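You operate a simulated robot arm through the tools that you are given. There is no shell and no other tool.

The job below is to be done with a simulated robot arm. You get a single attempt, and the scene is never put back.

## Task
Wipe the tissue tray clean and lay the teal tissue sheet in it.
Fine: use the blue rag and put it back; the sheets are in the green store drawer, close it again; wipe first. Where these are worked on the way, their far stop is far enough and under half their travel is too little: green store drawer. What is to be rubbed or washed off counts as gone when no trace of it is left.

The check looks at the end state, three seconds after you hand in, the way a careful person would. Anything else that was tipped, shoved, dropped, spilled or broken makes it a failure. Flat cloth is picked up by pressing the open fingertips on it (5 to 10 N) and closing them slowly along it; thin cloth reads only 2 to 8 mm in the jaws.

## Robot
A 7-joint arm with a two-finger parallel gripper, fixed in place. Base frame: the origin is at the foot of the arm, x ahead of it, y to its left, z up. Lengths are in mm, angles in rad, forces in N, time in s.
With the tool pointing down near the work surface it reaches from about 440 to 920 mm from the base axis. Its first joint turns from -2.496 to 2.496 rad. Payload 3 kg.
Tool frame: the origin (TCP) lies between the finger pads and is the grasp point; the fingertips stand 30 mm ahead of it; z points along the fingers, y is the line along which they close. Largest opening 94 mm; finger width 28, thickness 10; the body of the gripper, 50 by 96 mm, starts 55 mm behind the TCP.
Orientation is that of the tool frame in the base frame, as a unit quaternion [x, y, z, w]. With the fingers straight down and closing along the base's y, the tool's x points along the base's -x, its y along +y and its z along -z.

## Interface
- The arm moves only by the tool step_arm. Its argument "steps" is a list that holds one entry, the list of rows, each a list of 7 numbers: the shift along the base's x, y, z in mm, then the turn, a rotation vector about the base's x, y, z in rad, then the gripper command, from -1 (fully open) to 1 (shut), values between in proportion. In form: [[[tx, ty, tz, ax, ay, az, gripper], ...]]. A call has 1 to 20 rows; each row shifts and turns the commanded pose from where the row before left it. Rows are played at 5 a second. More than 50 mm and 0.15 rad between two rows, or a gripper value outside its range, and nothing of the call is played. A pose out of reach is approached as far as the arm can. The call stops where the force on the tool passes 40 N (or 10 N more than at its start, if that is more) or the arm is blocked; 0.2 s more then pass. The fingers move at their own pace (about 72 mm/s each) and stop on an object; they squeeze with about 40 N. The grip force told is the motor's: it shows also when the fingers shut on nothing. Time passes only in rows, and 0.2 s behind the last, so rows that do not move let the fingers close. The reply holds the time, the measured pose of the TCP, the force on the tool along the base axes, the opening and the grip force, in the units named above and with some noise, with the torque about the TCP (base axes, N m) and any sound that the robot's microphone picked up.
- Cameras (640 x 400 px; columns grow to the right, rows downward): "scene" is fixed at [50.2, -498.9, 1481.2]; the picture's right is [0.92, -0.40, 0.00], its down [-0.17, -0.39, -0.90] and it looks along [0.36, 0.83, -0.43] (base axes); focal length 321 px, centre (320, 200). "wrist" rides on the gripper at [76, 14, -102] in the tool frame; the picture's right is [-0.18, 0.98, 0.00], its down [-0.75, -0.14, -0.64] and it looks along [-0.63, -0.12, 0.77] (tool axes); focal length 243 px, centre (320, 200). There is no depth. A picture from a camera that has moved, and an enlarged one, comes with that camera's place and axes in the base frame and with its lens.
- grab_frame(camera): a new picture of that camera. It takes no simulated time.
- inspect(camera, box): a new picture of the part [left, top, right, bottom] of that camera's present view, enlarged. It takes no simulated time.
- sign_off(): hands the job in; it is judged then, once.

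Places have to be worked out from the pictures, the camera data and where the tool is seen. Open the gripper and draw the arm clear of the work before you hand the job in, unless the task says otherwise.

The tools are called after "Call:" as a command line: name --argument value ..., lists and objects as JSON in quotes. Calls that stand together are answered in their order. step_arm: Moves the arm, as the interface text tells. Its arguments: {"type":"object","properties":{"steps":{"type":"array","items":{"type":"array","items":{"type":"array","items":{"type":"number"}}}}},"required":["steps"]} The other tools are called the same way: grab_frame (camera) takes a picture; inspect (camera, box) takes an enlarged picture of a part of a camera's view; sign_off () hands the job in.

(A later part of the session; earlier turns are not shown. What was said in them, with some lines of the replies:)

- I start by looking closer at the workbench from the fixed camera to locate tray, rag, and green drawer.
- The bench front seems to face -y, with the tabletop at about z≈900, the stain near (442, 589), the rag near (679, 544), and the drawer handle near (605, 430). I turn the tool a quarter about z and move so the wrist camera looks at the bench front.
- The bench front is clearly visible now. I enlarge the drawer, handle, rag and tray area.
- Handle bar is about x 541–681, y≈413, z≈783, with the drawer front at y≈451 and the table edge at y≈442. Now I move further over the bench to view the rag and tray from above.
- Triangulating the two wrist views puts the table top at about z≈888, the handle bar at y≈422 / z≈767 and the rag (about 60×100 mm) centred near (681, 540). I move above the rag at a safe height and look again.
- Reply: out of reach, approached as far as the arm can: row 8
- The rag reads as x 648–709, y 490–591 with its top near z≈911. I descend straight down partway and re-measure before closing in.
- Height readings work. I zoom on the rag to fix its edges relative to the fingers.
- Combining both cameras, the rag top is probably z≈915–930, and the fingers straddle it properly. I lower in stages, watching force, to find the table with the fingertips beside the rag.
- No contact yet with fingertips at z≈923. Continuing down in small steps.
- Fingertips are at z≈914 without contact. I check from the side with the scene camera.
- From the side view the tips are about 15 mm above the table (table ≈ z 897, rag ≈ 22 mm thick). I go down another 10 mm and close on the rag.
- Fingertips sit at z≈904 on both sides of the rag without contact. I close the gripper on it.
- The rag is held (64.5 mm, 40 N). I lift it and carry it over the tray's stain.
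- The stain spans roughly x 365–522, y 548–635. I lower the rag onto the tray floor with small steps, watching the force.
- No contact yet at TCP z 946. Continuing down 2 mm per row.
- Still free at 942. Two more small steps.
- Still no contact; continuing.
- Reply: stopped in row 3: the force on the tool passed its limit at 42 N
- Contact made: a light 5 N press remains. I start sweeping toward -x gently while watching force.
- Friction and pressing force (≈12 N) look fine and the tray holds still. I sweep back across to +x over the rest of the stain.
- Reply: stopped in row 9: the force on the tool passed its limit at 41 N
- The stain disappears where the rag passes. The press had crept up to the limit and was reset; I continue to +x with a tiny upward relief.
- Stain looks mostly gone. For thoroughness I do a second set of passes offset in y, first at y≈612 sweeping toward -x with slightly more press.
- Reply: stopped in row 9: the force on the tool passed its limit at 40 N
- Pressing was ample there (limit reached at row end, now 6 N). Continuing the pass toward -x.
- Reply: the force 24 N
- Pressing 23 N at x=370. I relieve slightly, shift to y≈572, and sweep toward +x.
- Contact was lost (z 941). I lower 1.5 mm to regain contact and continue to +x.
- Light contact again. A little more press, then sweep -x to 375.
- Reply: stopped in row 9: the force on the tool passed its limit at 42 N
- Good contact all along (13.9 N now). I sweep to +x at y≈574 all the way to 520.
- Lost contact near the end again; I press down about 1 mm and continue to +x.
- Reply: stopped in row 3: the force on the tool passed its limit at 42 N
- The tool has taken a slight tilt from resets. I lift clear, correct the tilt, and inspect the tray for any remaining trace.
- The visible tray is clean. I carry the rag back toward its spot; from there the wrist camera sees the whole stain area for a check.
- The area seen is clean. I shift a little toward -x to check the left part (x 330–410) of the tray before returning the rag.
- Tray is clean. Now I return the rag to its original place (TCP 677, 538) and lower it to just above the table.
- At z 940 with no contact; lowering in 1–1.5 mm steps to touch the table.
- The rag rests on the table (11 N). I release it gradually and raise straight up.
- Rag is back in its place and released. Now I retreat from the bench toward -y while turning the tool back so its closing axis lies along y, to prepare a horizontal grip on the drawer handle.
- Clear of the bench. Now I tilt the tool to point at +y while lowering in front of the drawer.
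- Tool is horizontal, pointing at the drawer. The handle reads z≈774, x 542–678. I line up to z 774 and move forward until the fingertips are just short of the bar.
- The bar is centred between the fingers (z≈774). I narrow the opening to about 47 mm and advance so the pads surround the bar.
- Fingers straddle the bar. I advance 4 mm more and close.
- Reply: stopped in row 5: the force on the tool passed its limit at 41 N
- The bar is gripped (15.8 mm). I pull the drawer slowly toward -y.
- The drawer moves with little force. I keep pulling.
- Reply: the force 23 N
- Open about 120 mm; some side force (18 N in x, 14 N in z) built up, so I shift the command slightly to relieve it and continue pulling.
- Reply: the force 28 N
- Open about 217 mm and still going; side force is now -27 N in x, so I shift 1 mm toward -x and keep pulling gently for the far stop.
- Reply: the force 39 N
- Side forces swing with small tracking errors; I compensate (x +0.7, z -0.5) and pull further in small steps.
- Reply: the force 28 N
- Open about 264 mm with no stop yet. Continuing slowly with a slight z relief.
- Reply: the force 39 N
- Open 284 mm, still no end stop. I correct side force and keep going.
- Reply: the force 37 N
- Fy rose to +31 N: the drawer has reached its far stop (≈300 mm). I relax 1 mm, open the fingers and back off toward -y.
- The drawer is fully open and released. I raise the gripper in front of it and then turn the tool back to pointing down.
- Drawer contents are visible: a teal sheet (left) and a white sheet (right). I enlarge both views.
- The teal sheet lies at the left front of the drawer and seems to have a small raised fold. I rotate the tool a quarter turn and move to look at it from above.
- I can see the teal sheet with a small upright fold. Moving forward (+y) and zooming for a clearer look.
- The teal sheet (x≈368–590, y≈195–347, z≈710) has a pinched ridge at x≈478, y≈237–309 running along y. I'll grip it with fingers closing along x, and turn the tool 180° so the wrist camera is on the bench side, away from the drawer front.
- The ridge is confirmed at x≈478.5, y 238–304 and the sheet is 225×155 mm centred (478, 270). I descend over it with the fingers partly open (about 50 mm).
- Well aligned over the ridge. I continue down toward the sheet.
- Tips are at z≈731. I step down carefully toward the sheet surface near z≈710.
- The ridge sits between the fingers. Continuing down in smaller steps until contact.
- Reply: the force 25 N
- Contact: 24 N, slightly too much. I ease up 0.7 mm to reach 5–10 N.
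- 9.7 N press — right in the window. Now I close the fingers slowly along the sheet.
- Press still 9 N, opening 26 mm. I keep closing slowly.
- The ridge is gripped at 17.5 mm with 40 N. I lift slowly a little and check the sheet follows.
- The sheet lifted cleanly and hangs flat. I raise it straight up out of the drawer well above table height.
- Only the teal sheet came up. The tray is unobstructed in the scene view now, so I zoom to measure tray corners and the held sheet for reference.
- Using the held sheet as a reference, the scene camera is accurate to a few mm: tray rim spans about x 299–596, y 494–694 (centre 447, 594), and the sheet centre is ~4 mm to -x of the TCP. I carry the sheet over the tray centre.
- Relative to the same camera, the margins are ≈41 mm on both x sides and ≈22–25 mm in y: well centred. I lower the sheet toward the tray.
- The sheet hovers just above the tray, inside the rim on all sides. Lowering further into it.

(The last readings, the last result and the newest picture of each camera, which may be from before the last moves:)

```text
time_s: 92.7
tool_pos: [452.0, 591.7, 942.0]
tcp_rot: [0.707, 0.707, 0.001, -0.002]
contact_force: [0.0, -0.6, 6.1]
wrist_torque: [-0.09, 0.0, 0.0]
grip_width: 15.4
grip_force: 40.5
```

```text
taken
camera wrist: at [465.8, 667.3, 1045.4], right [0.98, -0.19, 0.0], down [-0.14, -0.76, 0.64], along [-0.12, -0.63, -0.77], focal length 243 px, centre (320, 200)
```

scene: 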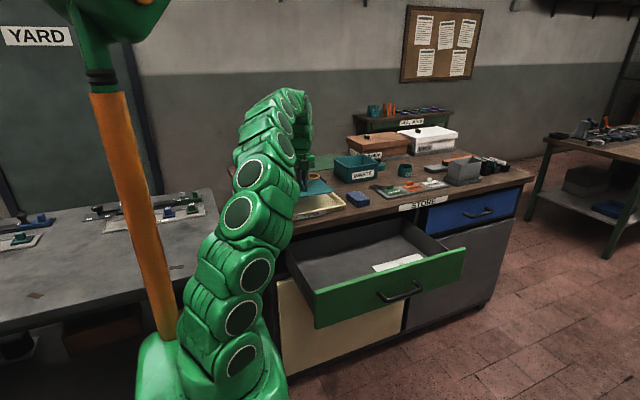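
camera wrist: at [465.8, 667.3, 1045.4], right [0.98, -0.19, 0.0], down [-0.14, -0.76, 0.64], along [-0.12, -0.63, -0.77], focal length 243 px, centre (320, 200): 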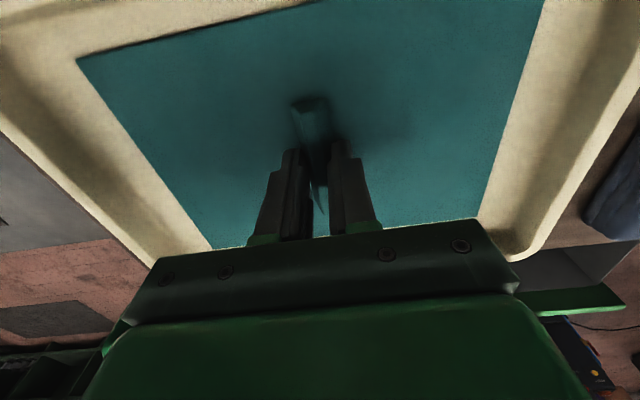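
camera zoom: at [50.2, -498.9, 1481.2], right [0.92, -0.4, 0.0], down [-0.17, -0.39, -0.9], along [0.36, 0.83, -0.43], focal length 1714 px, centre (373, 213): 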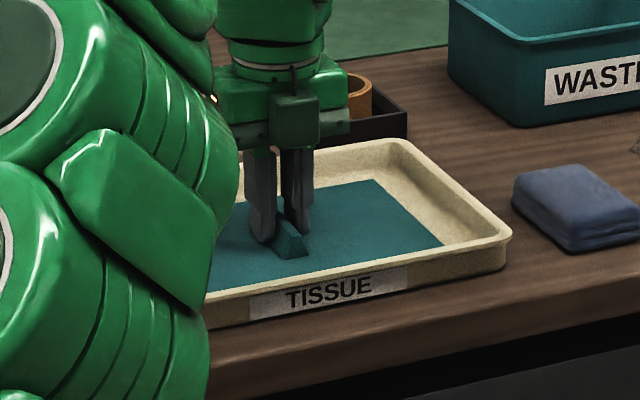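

The sheet touches the tray floor (6 N) and lies inside the tray. I open the fingers and lift straight up.

Call:
step_arm --steps '[[[0, 0, 0, 0, 0, 0, 0.6], [0, 0, 0, 0, 0, 0, 0.4], [0, 0, 0, 0, 0, 0, 0.1], [0, 0, 0, 0, 0, 0, 0.1], [0, 0, 5, 0, 0, 0, 0.1], [0, 0, 15, 0, 0, 0, 0.1], [0, 0, 20, 0, 0, 0, 0.1], [0, 0, 30, 0, 0, 0, 0.1], [0, 0, 0, 0, 0, 0, 0.1]]]'

Call:
grab_frame --camera "wrist"

Call:
inspect --camera "scene" --box '[250, 160, 370, 235]'

```text
time_s: 94.7
tool_pos: [449.8, 591.5, 1009.9]
tcp_rot: [0.708, 0.706, -0.001, -0.002]
contact_force: [0.4, 0.0, -0.3]
wrist_torque: [-0.02, 0.01, -0.01]
grip_width: 42.0
grip_force: 0.1
```

```text
taken
camera wrist: at [464.7, 666.7, 1113.4], right [0.98, -0.19, 0.0], down [-0.14, -0.75, 0.64], along [-0.12, -0.63, -0.77], focal length 243 px, centre (320, 200)
```

wrist: 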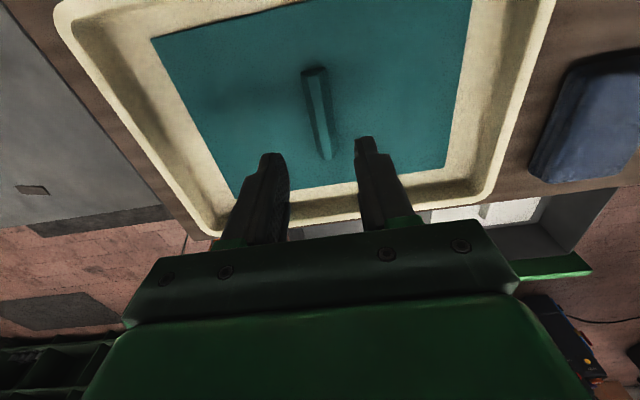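

```text
5.33 times, centred on (310, 198) of scene
camera zoom: at [50.2, -498.9, 1481.2], right [0.92, -0.4, 0.0], down [-0.17, -0.39, -0.9], along [0.36, 0.83, -0.43], focal length 1714 px, centre (373, 213)
```

zoom: 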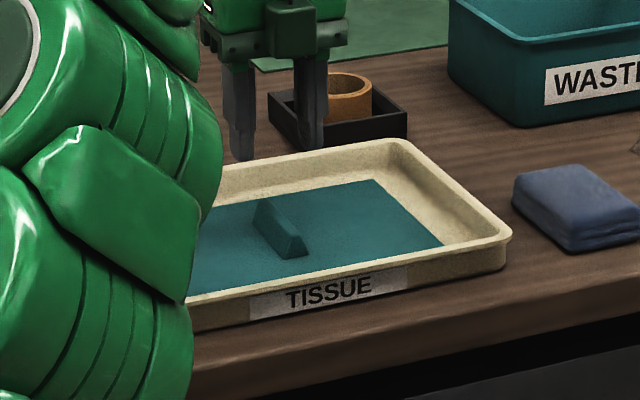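

The teal sheet lies flat and centred in the clean tray. Now I go back in front of the open drawer to push it shut: first raise, retreat over the drawer and turn the tool back.

Call:
step_arm --steps '[[[0, 0, 40, 0, 0, 0, 0.1], [15, -46, 5, 0, 0, 0.1428, 0.1], [15, -46, 5, 0, 0, 0.1428, 0.1], [15, -46, 5, 0, 0, 0.1428, 0.1], [15, -46, 5, 0, 0, 0.1428, 0.1], [15, -46, 5, 0, 0, 0.1428, 0.1], [15, -46, 5, 0, 0, 0.1428, 0.1], [15, -46, 5, 0, 0, 0.1428, 0.1], [15, -46, 5, 0, 0, 0.1428, 0.1], [15, -46, 5, 0, 0, 0.1428, 0.1], [15, -46, 5, 0, 0, 0.1428, 1], [11, -46, 5, 0, 0, 0.1428, 1], [0, -30, 3, 0, 0, 0, 1], [0, 0, 0, 0, 0, 0, 1]]]'

Call:
grab_frame --camera "scene"

```text
time_s: 97.7
tool_pos: [612.7, 54.4, 1112.2]
tcp_rot: [0.001, 1.0, -0.001, -0.002]
contact_force: [-0.5, -0.1, 0.0]
wrist_torque: [0.01, 0.01, -0.02]
grip_width: 0.0
grip_force: 32.8
```

```text
taken
```

scene: 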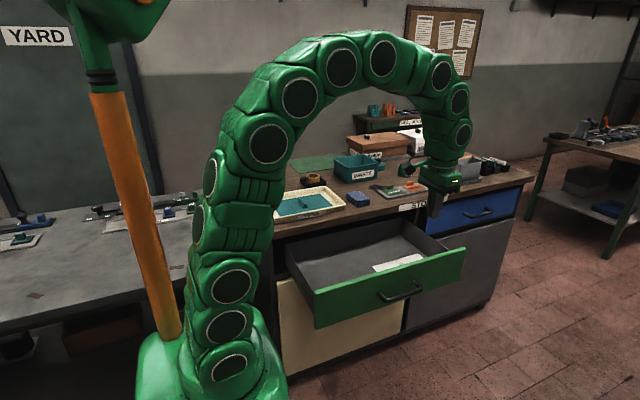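

The sheet sits nicely in the tray. With fingers shut, I tilt the tool to point at +y and lower to z≈812, above the handle level, in front of the drawer.

Call:
step_arm --steps '[[[0, 0, -16, 0.1428, 0, 0, 1], [0, 0, -16, 0.1428, 0, 0, 1], [0, 0, -16, 0.1428, 0, 0, 1], [0, 0, -16, 0.1428, 0, 0, 1], [0, 0, -16, 0.1428, 0, 0, 1], [0, 0, -16, 0.1428, 0, 0, 1], [0, 0, -16, 0.1428, 0, 0, 1], [0, 0, -16, 0.1428, 0, 0, 1], [0, 0, -16, 0.1428, 0, 0, 1], [0, 0, -16, 0.1428, 0, 0, 1], [0, 0, -16, 0.1428, 0, 0, 1], [0, 0, -40, 0, 0, 0, 1], [0, 0, -40, 0, 0, 0, 1], [0, 0, -44, 0, 0, 0, 1], [0, 0, 0, 0, 0, 0, 1]]]'

Call:
grab_frame --camera "wrist"

Call:
grab_frame --camera "scene"

```text
time_s: 100.9
tool_pos: [614.9, 56.4, 811.4]
tcp_rot: [0.0, 0.709, 0.706, -0.001]
contact_force: [0.6, -0.1, 1.0]
wrist_torque: [0.01, -0.01, 0.01]
grip_width: 0.0
grip_force: 32.4
```

```text
taken
camera wrist: at [538.1, -46.5, 826.5], right [0.19, 0.0, 0.98], down [0.75, -0.64, -0.14], along [0.63, 0.77, -0.12], focal length 243 px, centre (320, 200)
```

wrist: 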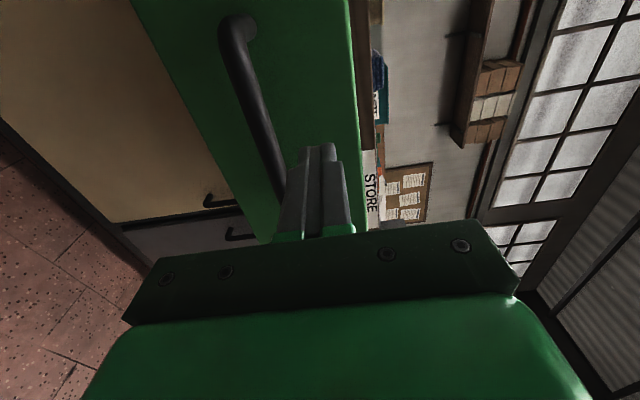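

```text
taken
```

scene: 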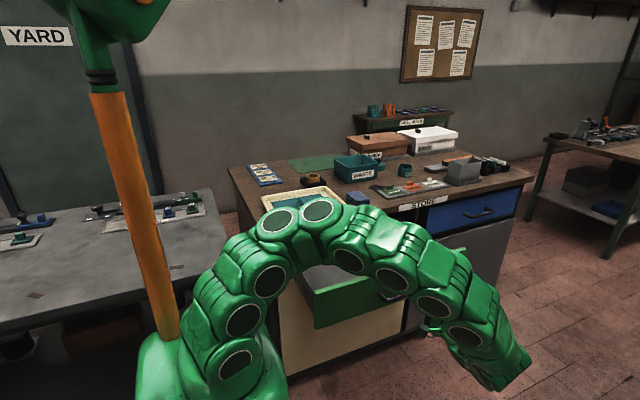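

Closed fingertips face the drawer front above the handle bar. I advance to touch the front and begin pushing.

Call:
step_arm --steps '[[[0, 25, 0, 0, 0, 0, 1], [0, 25, 0, 0, 0, 0, 1], [0, 12, 0, 0, 0, 0, 1], [0, 6, 0, 0, 0, 0, 1], [0, 6, 0, 0, 0, 0, 1], [0, 6, 0, 0, 0, 0, 1], [0, 6, 0, 0, 0, 0, 1], [0, 0, 0, 0, 0, 0, 1]]]'

Call:
grab_frame --camera "wrist"

```text
time_s: 102.7
tool_pos: [612.7, 142.3, 810.2]
tcp_rot: [0.0, 0.708, 0.706, -0.001]
contact_force: [-0.4, 0.6, -0.4]
wrist_torque: [-0.01, 0.0, -0.01]
grip_width: 0.2
grip_force: 33.0
```

```text
taken
camera wrist: at [536.7, 38.8, 825.6], right [0.19, 0.0, 0.98], down [0.75, -0.64, -0.14], along [0.63, 0.77, -0.12], focal length 243 px, centre (320, 200)
```

wrist: 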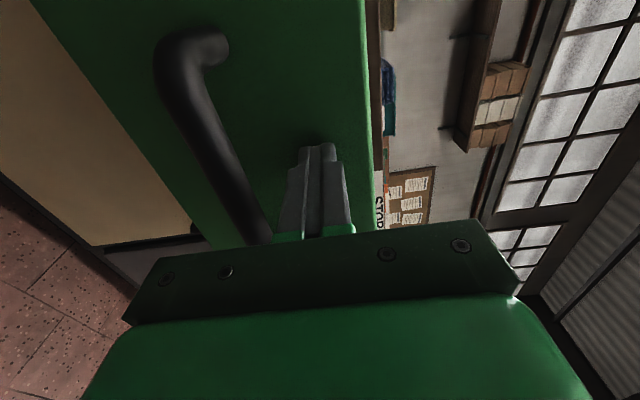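

No resistance to speak of; the drawer glides. I continue pushing at a moderate pace.

Call:
step_arm --steps '[[[0, 12, 0, 0, 0, 0, 1], [0, 12, 0, 0, 0, 0, 1], [0, 12, 0, 0, 0, 0, 1], [0, 12, 0, 0, 0, 0, 1], [0, 12, 0, 0, 0, 0, 1], [0, 12, 0, 0, 0, 0, 1], [0, 12, 0, 0, 0, 0, 1], [0, 12, 0, 0, 0, 0, 1], [0, 12, 0, 0, 0, 0, 1], [0, 12, 0, 0, 0, 0, 1], [0, 0, 0, 0, 0, 0, 1]]]'

Call:
grab_frame --camera "wrist"

Call:
grab_frame --camera "scene"

```text
time_s: 105.1
tool_pos: [612.9, 262.0, 808.5]
tcp_rot: [0.001, 0.708, 0.707, -0.002]
contact_force: [-0.1, -0.4, -0.5]
wrist_torque: [-0.04, 0.05, -0.01]
grip_width: 0.0
grip_force: 32.8
```

```text
taken
camera wrist: at [535.7, 158.9, 824.4], right [0.19, 0.0, 0.98], down [0.75, -0.64, -0.14], along [0.63, 0.77, -0.12], focal length 243 px, centre (320, 200)
```

wrist: 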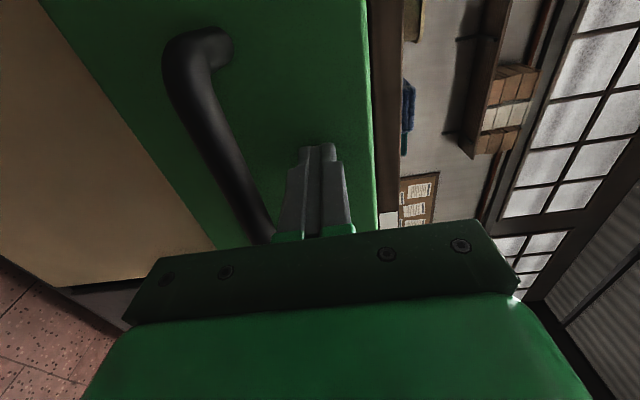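

```text
taken
```

scene: 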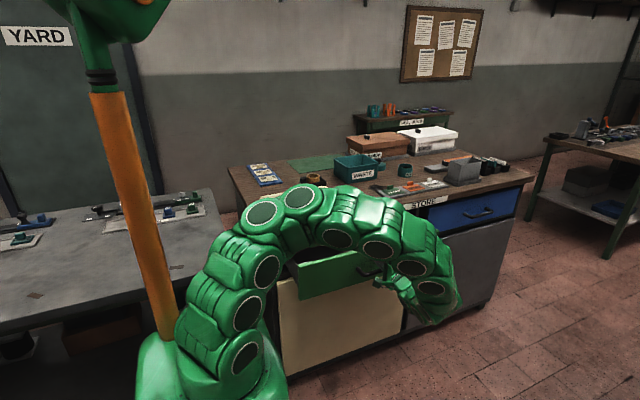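

The drawer is sliding shut. I continue another 120 mm.

Call:
step_arm --steps '[[[0, 12, 0, 0, 0, 0, 1], [0, 12, 0, 0, 0, 0, 1], [0, 12, 0, 0, 0, 0, 1], [0, 12, 0, 0, 0, 0, 1], [0, 12, 0, 0, 0, 0, 1], [0, 12, 0, 0, 0, 0, 1], [0, 12, 0, 0, 0, 0, 1], [0, 12, 0, 0, 0, 0, 1], [0, 12, 0, 0, 0, 0, 1], [0, 12, 0, 0, 0, 0, 1], [0, 0, 0, 0, 0, 0, 1]]]'

Call:
grab_frame --camera "wrist"

```text
time_s: 107.5
tool_pos: [613.2, 381.9, 810.5]
tcp_rot: [0.0, 0.707, 0.707, -0.002]
contact_force: [-0.5, -0.3, 0.5]
wrist_torque: [0.0, 0.03, -0.03]
grip_width: 0.0
grip_force: 33.1
```

```text
taken
camera wrist: at [536.6, 278.6, 826.3], right [0.19, 0.0, 0.98], down [0.75, -0.64, -0.14], along [0.63, 0.77, -0.12], focal length 243 px, centre (320, 200)
```

wrist: 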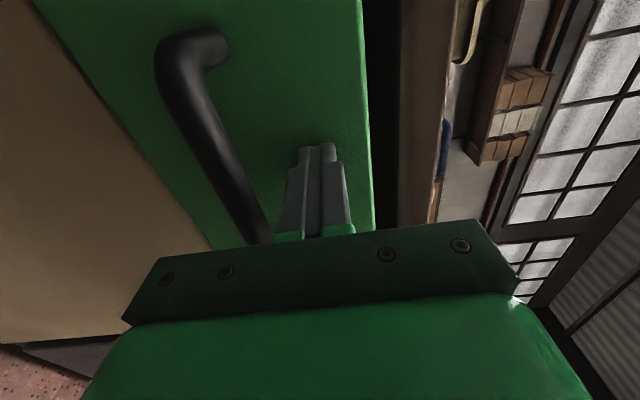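

Nearly shut (tips at y≈412, closed position ≈461). I push the last stretch slowly until the stop is felt.

Call:
step_arm --steps '[[[0, 8, 0, 0, 0, 0, 1], [0, 8, 0, 0, 0, 0, 1], [0, 6, 0, 0, 0, 0, 1], [0, 5, 0, 0, 0, 0, 1], [0, 4, 0, 0, 0, 0, 1], [0, 4, 0, 0, 0, 0, 1], [0, 3, 0, 0, 0, 0, 1], [0, 3, 0, 0, 0, 0, 1], [0, 0, 0, 0, 0, 0, 1]]]'

Call:
grab_frame --camera "wrist"

```text
time_s: 109.5
tool_pos: [613.6, 423.3, 808.8]
tcp_rot: [0.0, 0.708, 0.706, -0.001]
contact_force: [0.0, -0.8, -0.1]
wrist_torque: [0.06, -0.01, -0.02]
grip_width: 0.1
grip_force: 33.0
```

```text
taken
camera wrist: at [536.8, 319.6, 825.5], right [0.19, 0.0, 0.98], down [0.75, -0.64, -0.14], along [0.63, 0.77, -0.12], focal length 243 px, centre (320, 200)
```

wrist: 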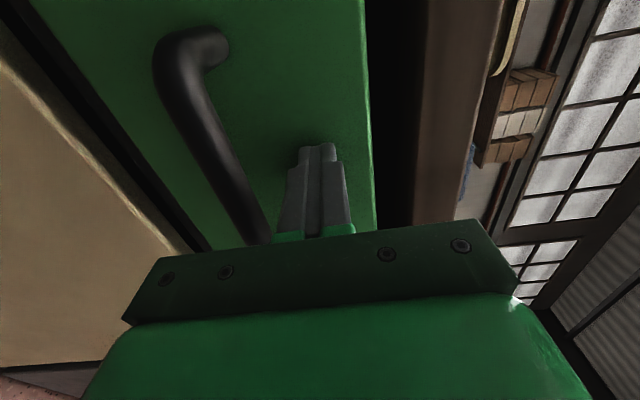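

No stop yet (tips at y≈453). Continuing with small steps.

Call:
step_arm --steps '[[[0, 2, 0, 0, 0, 0, 1], [0, 2, 0, 0, 0, 0, 1], [0, 2, 0, 0, 0, 0, 1], [0, 2, 0, 0, 0, 0, 1], [0, 2, 0, 0, 0, 0, 1], [0, 2, 0, 0, 0, 0, 1], [0, 0, 0, 0, 0, 0, 1]]]'

```text
time_s: 110.6
tool_pos: [612.7, 430.1, 808.8]
tcp_rot: [0.001, 0.708, 0.707, -0.001]
contact_force: [-1.4, -4.2, 1.4]
wrist_torque: [0.03, -0.09, 0.0]
grip_width: 0.0
grip_force: 32.9
stopped in row 5: the force on the tool passed its limit at 49 N (the readings are from after the stop); the commanded pose is now the measured one
```

The closed stop is felt at tips y≈460, matching the original closed position. I back off and check the drawer.

Call:
step_arm --steps '[[[0, -10, 0, 0, 0, 0, 1], [0, -30, 0, 0, 0, 0, 1], [0, -40, 0, 0, 0, 0, 1], [0, -45, 0, 0, 0, 0, 1], [0, -45, 0, 0, 0, 0, 1], [0, -40, 0, 0, 0, 0, 1], [0, 0, 0, 0, 0, 0, 1]]]'

Call:
grab_frame --camera "wrist"

Call:
grab_frame --camera "scene"

```text
time_s: 112.2
tool_pos: [609.6, 221.7, 809.0]
tcp_rot: [0.001, 0.708, 0.706, -0.002]
contact_force: [-0.5, 0.5, -0.5]
wrist_torque: [-0.01, 0.01, 0.0]
grip_width: 0.0
grip_force: 33.5
```

```text
taken
camera wrist: at [533.5, 117.4, 825.1], right [0.19, 0.0, 0.98], down [0.75, -0.64, -0.14], along [0.63, 0.77, -0.12], focal length 243 px, centre (320, 200)
```

wrist: 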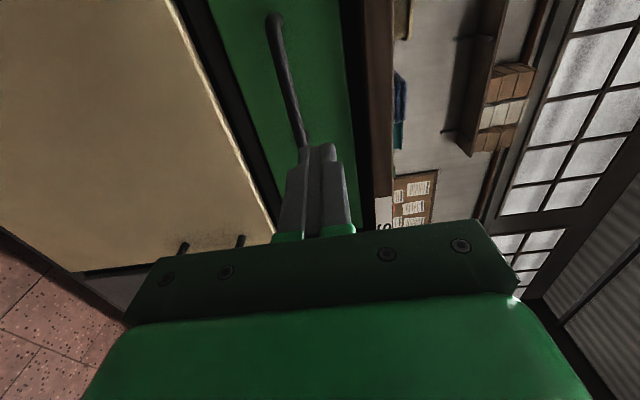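

```text
taken
```

scene: 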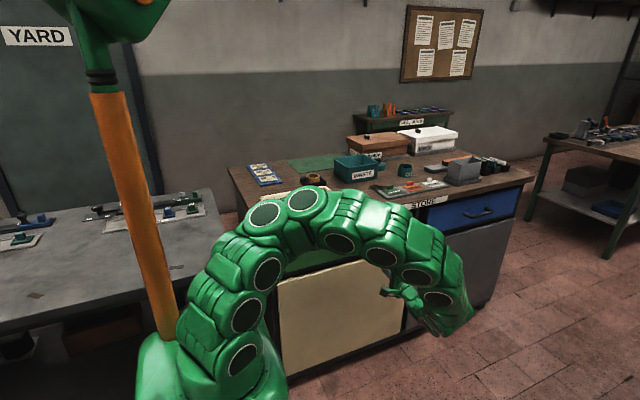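

Drawer looks fully shut. I raise the arm back, turning the tool down and opening the gripper, then inspect everything.

Call:
step_arm --steps '[[[0, -3, 22, -0.1428, 0, 0, 1], [0, -3, 22, -0.1428, 0, 0, 1], [0, -3, 22, -0.1428, 0, 0, 1], [0, -3, 22, -0.1428, 0, 0, 0.5], [0, -3, 22, -0.1428, 0, 0, 0], [0, -3, 22, -0.1428, 0, 0, -0.5], [0, -3, 22, -0.1428, 0, 0, -1], [0, -3, 22, -0.1428, 0, 0, -1], [0, -3, 22, -0.1428, 0, 0, -1], [0, -3, 22, -0.1428, 0, 0, -1], [0, -3, 22, -0.1428, 0, 0, -1], [0, 0, 40, 0, 0, 0, -1], [0, 0, 40, 0, 0, 0, -1], [0, 0, 0, 0, 0, 0, -1]]]'

Call:
grab_frame --camera "scene"

Call:
inspect --camera "scene" --box '[240, 165, 440, 290]'

Call:
grab_frame --camera "wrist"

```text
time_s: 115.2
tool_pos: [613.3, 187.9, 1129.3]
tcp_rot: [0.001, 1.0, -0.001, -0.002]
contact_force: [-0.2, 0.1, 0.2]
wrist_torque: [0.0, 0.02, -0.01]
grip_width: 94.1
grip_force: 0.0
```

```text
taken
```

scene: 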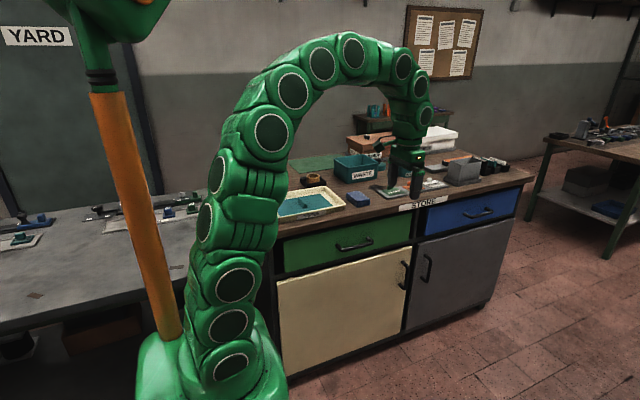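

```text
3.20 times, centred on (340, 228) of scene
camera zoom: at [50.2, -498.9, 1481.2], right [0.92, -0.4, 0.0], down [-0.17, -0.39, -0.9], along [0.36, 0.83, -0.43], focal length 1028 px, centre (256, 112)
```

zoom: 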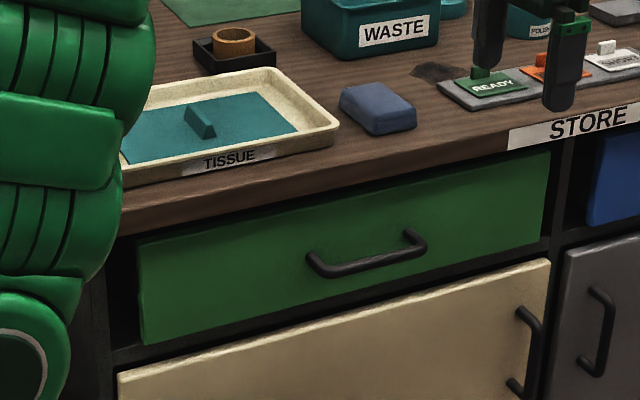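

```text
taken
camera wrist: at [536.4, 200.8, 1233.2], right [0.19, 0.98, 0.0], down [0.75, -0.14, 0.64], along [0.63, -0.12, -0.77], focal length 243 px, centre (320, 200)
```

wrist: 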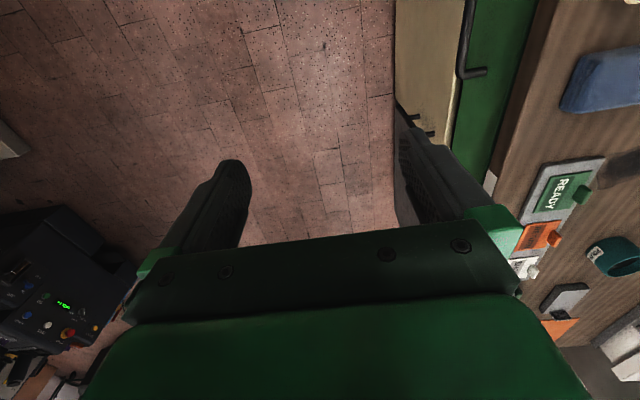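

Drawer shut, tray unmoved, rag in place, sheet in tray. I retreat to near the starting pose, from which the wrist camera gives a last look down into the tray.

Call:
step_arm --steps '[[[-33, 27, 10, 0, 0, 0, -1], [-33, 27, 10, 0, 0, 0, -1], [-33, 27, 10, 0, 0, 0, -1], [-33, 27, 10, 0, 0, 0, -1], [-33, 27, 10, 0, 0, 0, -1], [-33, 27, 10, 0, 0, 0, -1], [-33, 25, 8, 0, 0, 0, -1], [0, 0, 0, 0, 0, 0, -1]]]'

Call:
grab_frame --camera "wrist"

Call:
inspect --camera "wrist" --box '[360, 0, 640, 175]'

Call:
grab_frame --camera "scene"

```text
time_s: 117.0
tool_pos: [382.1, 375.5, 1195.9]
tcp_rot: [0.002, 1.0, -0.001, -0.001]
contact_force: [0.3, 0.2, -0.4]
wrist_torque: [0.02, -0.01, 0.0]
grip_width: 94.1
grip_force: 0.0
```

```text
taken
camera wrist: at [304.4, 389.6, 1299.5], right [0.19, 0.98, 0.0], down [0.75, -0.14, 0.64], along [0.63, -0.12, -0.77], focal length 243 px, centre (320, 200)
```

wrist: 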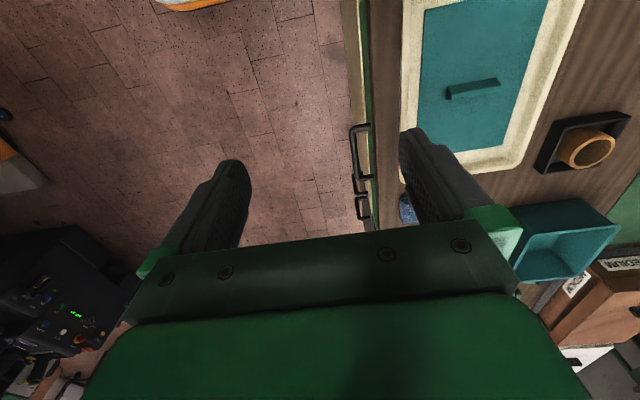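

```text
2.29 times, centred on (500, 88) of wrist
camera zoom: at [304.4, 389.6, 1299.5], right [0.19, 0.98, 0.0], down [0.75, -0.14, 0.64], along [0.63, -0.12, -0.77], focal length 555 px, centre (-91, 457)
```

zoom: 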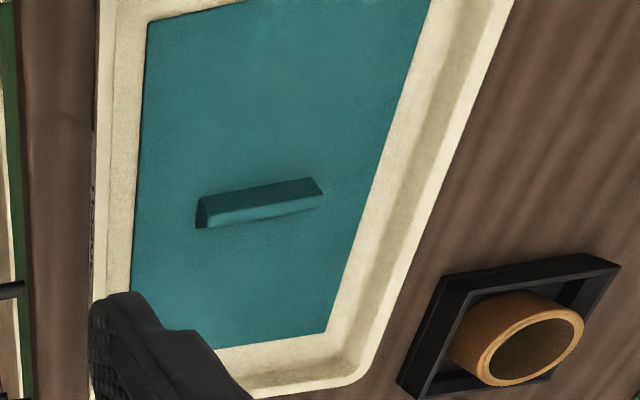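

```text
taken
```

scene: 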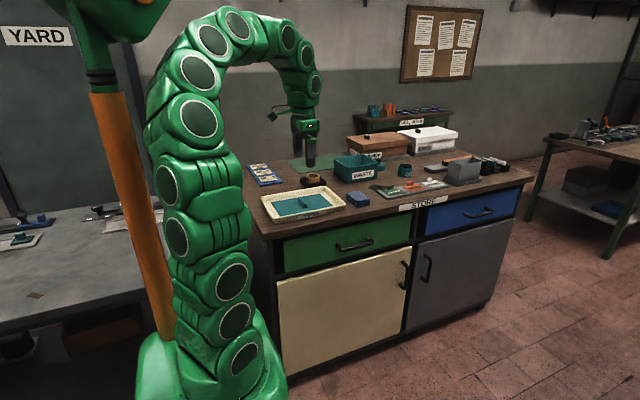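

The tray is clean with the teal sheet flat inside it. The blue rag is back in its place, the green drawer is closed, and the arm is clear with its gripper open. I hand the job in.

Call:
sign_off

```text
The job is handed in.
```

The tissue tray is wiped clean and the teal sheet is lying flat in it, centred inside the rim. I've handed the job in, but no result has come back yet.

- **Wiping:** I wiped the stain off with the blue rag before touching the sheets. No trace showed in the close-up pictures.
- **Rag:** It is back within about 4 mm of where it started.
- **Drawer:** I pulled the green store drawer out to its far stop, about 300 mm, and took only the teal sheet. I then pushed it shut until it stopped, and the pictures show it back in its original closed position.
- **Everything else:** The tray hasn't moved, and nothing else on the bench looks disturbed in the last pictures. The gripper is open and the arm is clear of the work.
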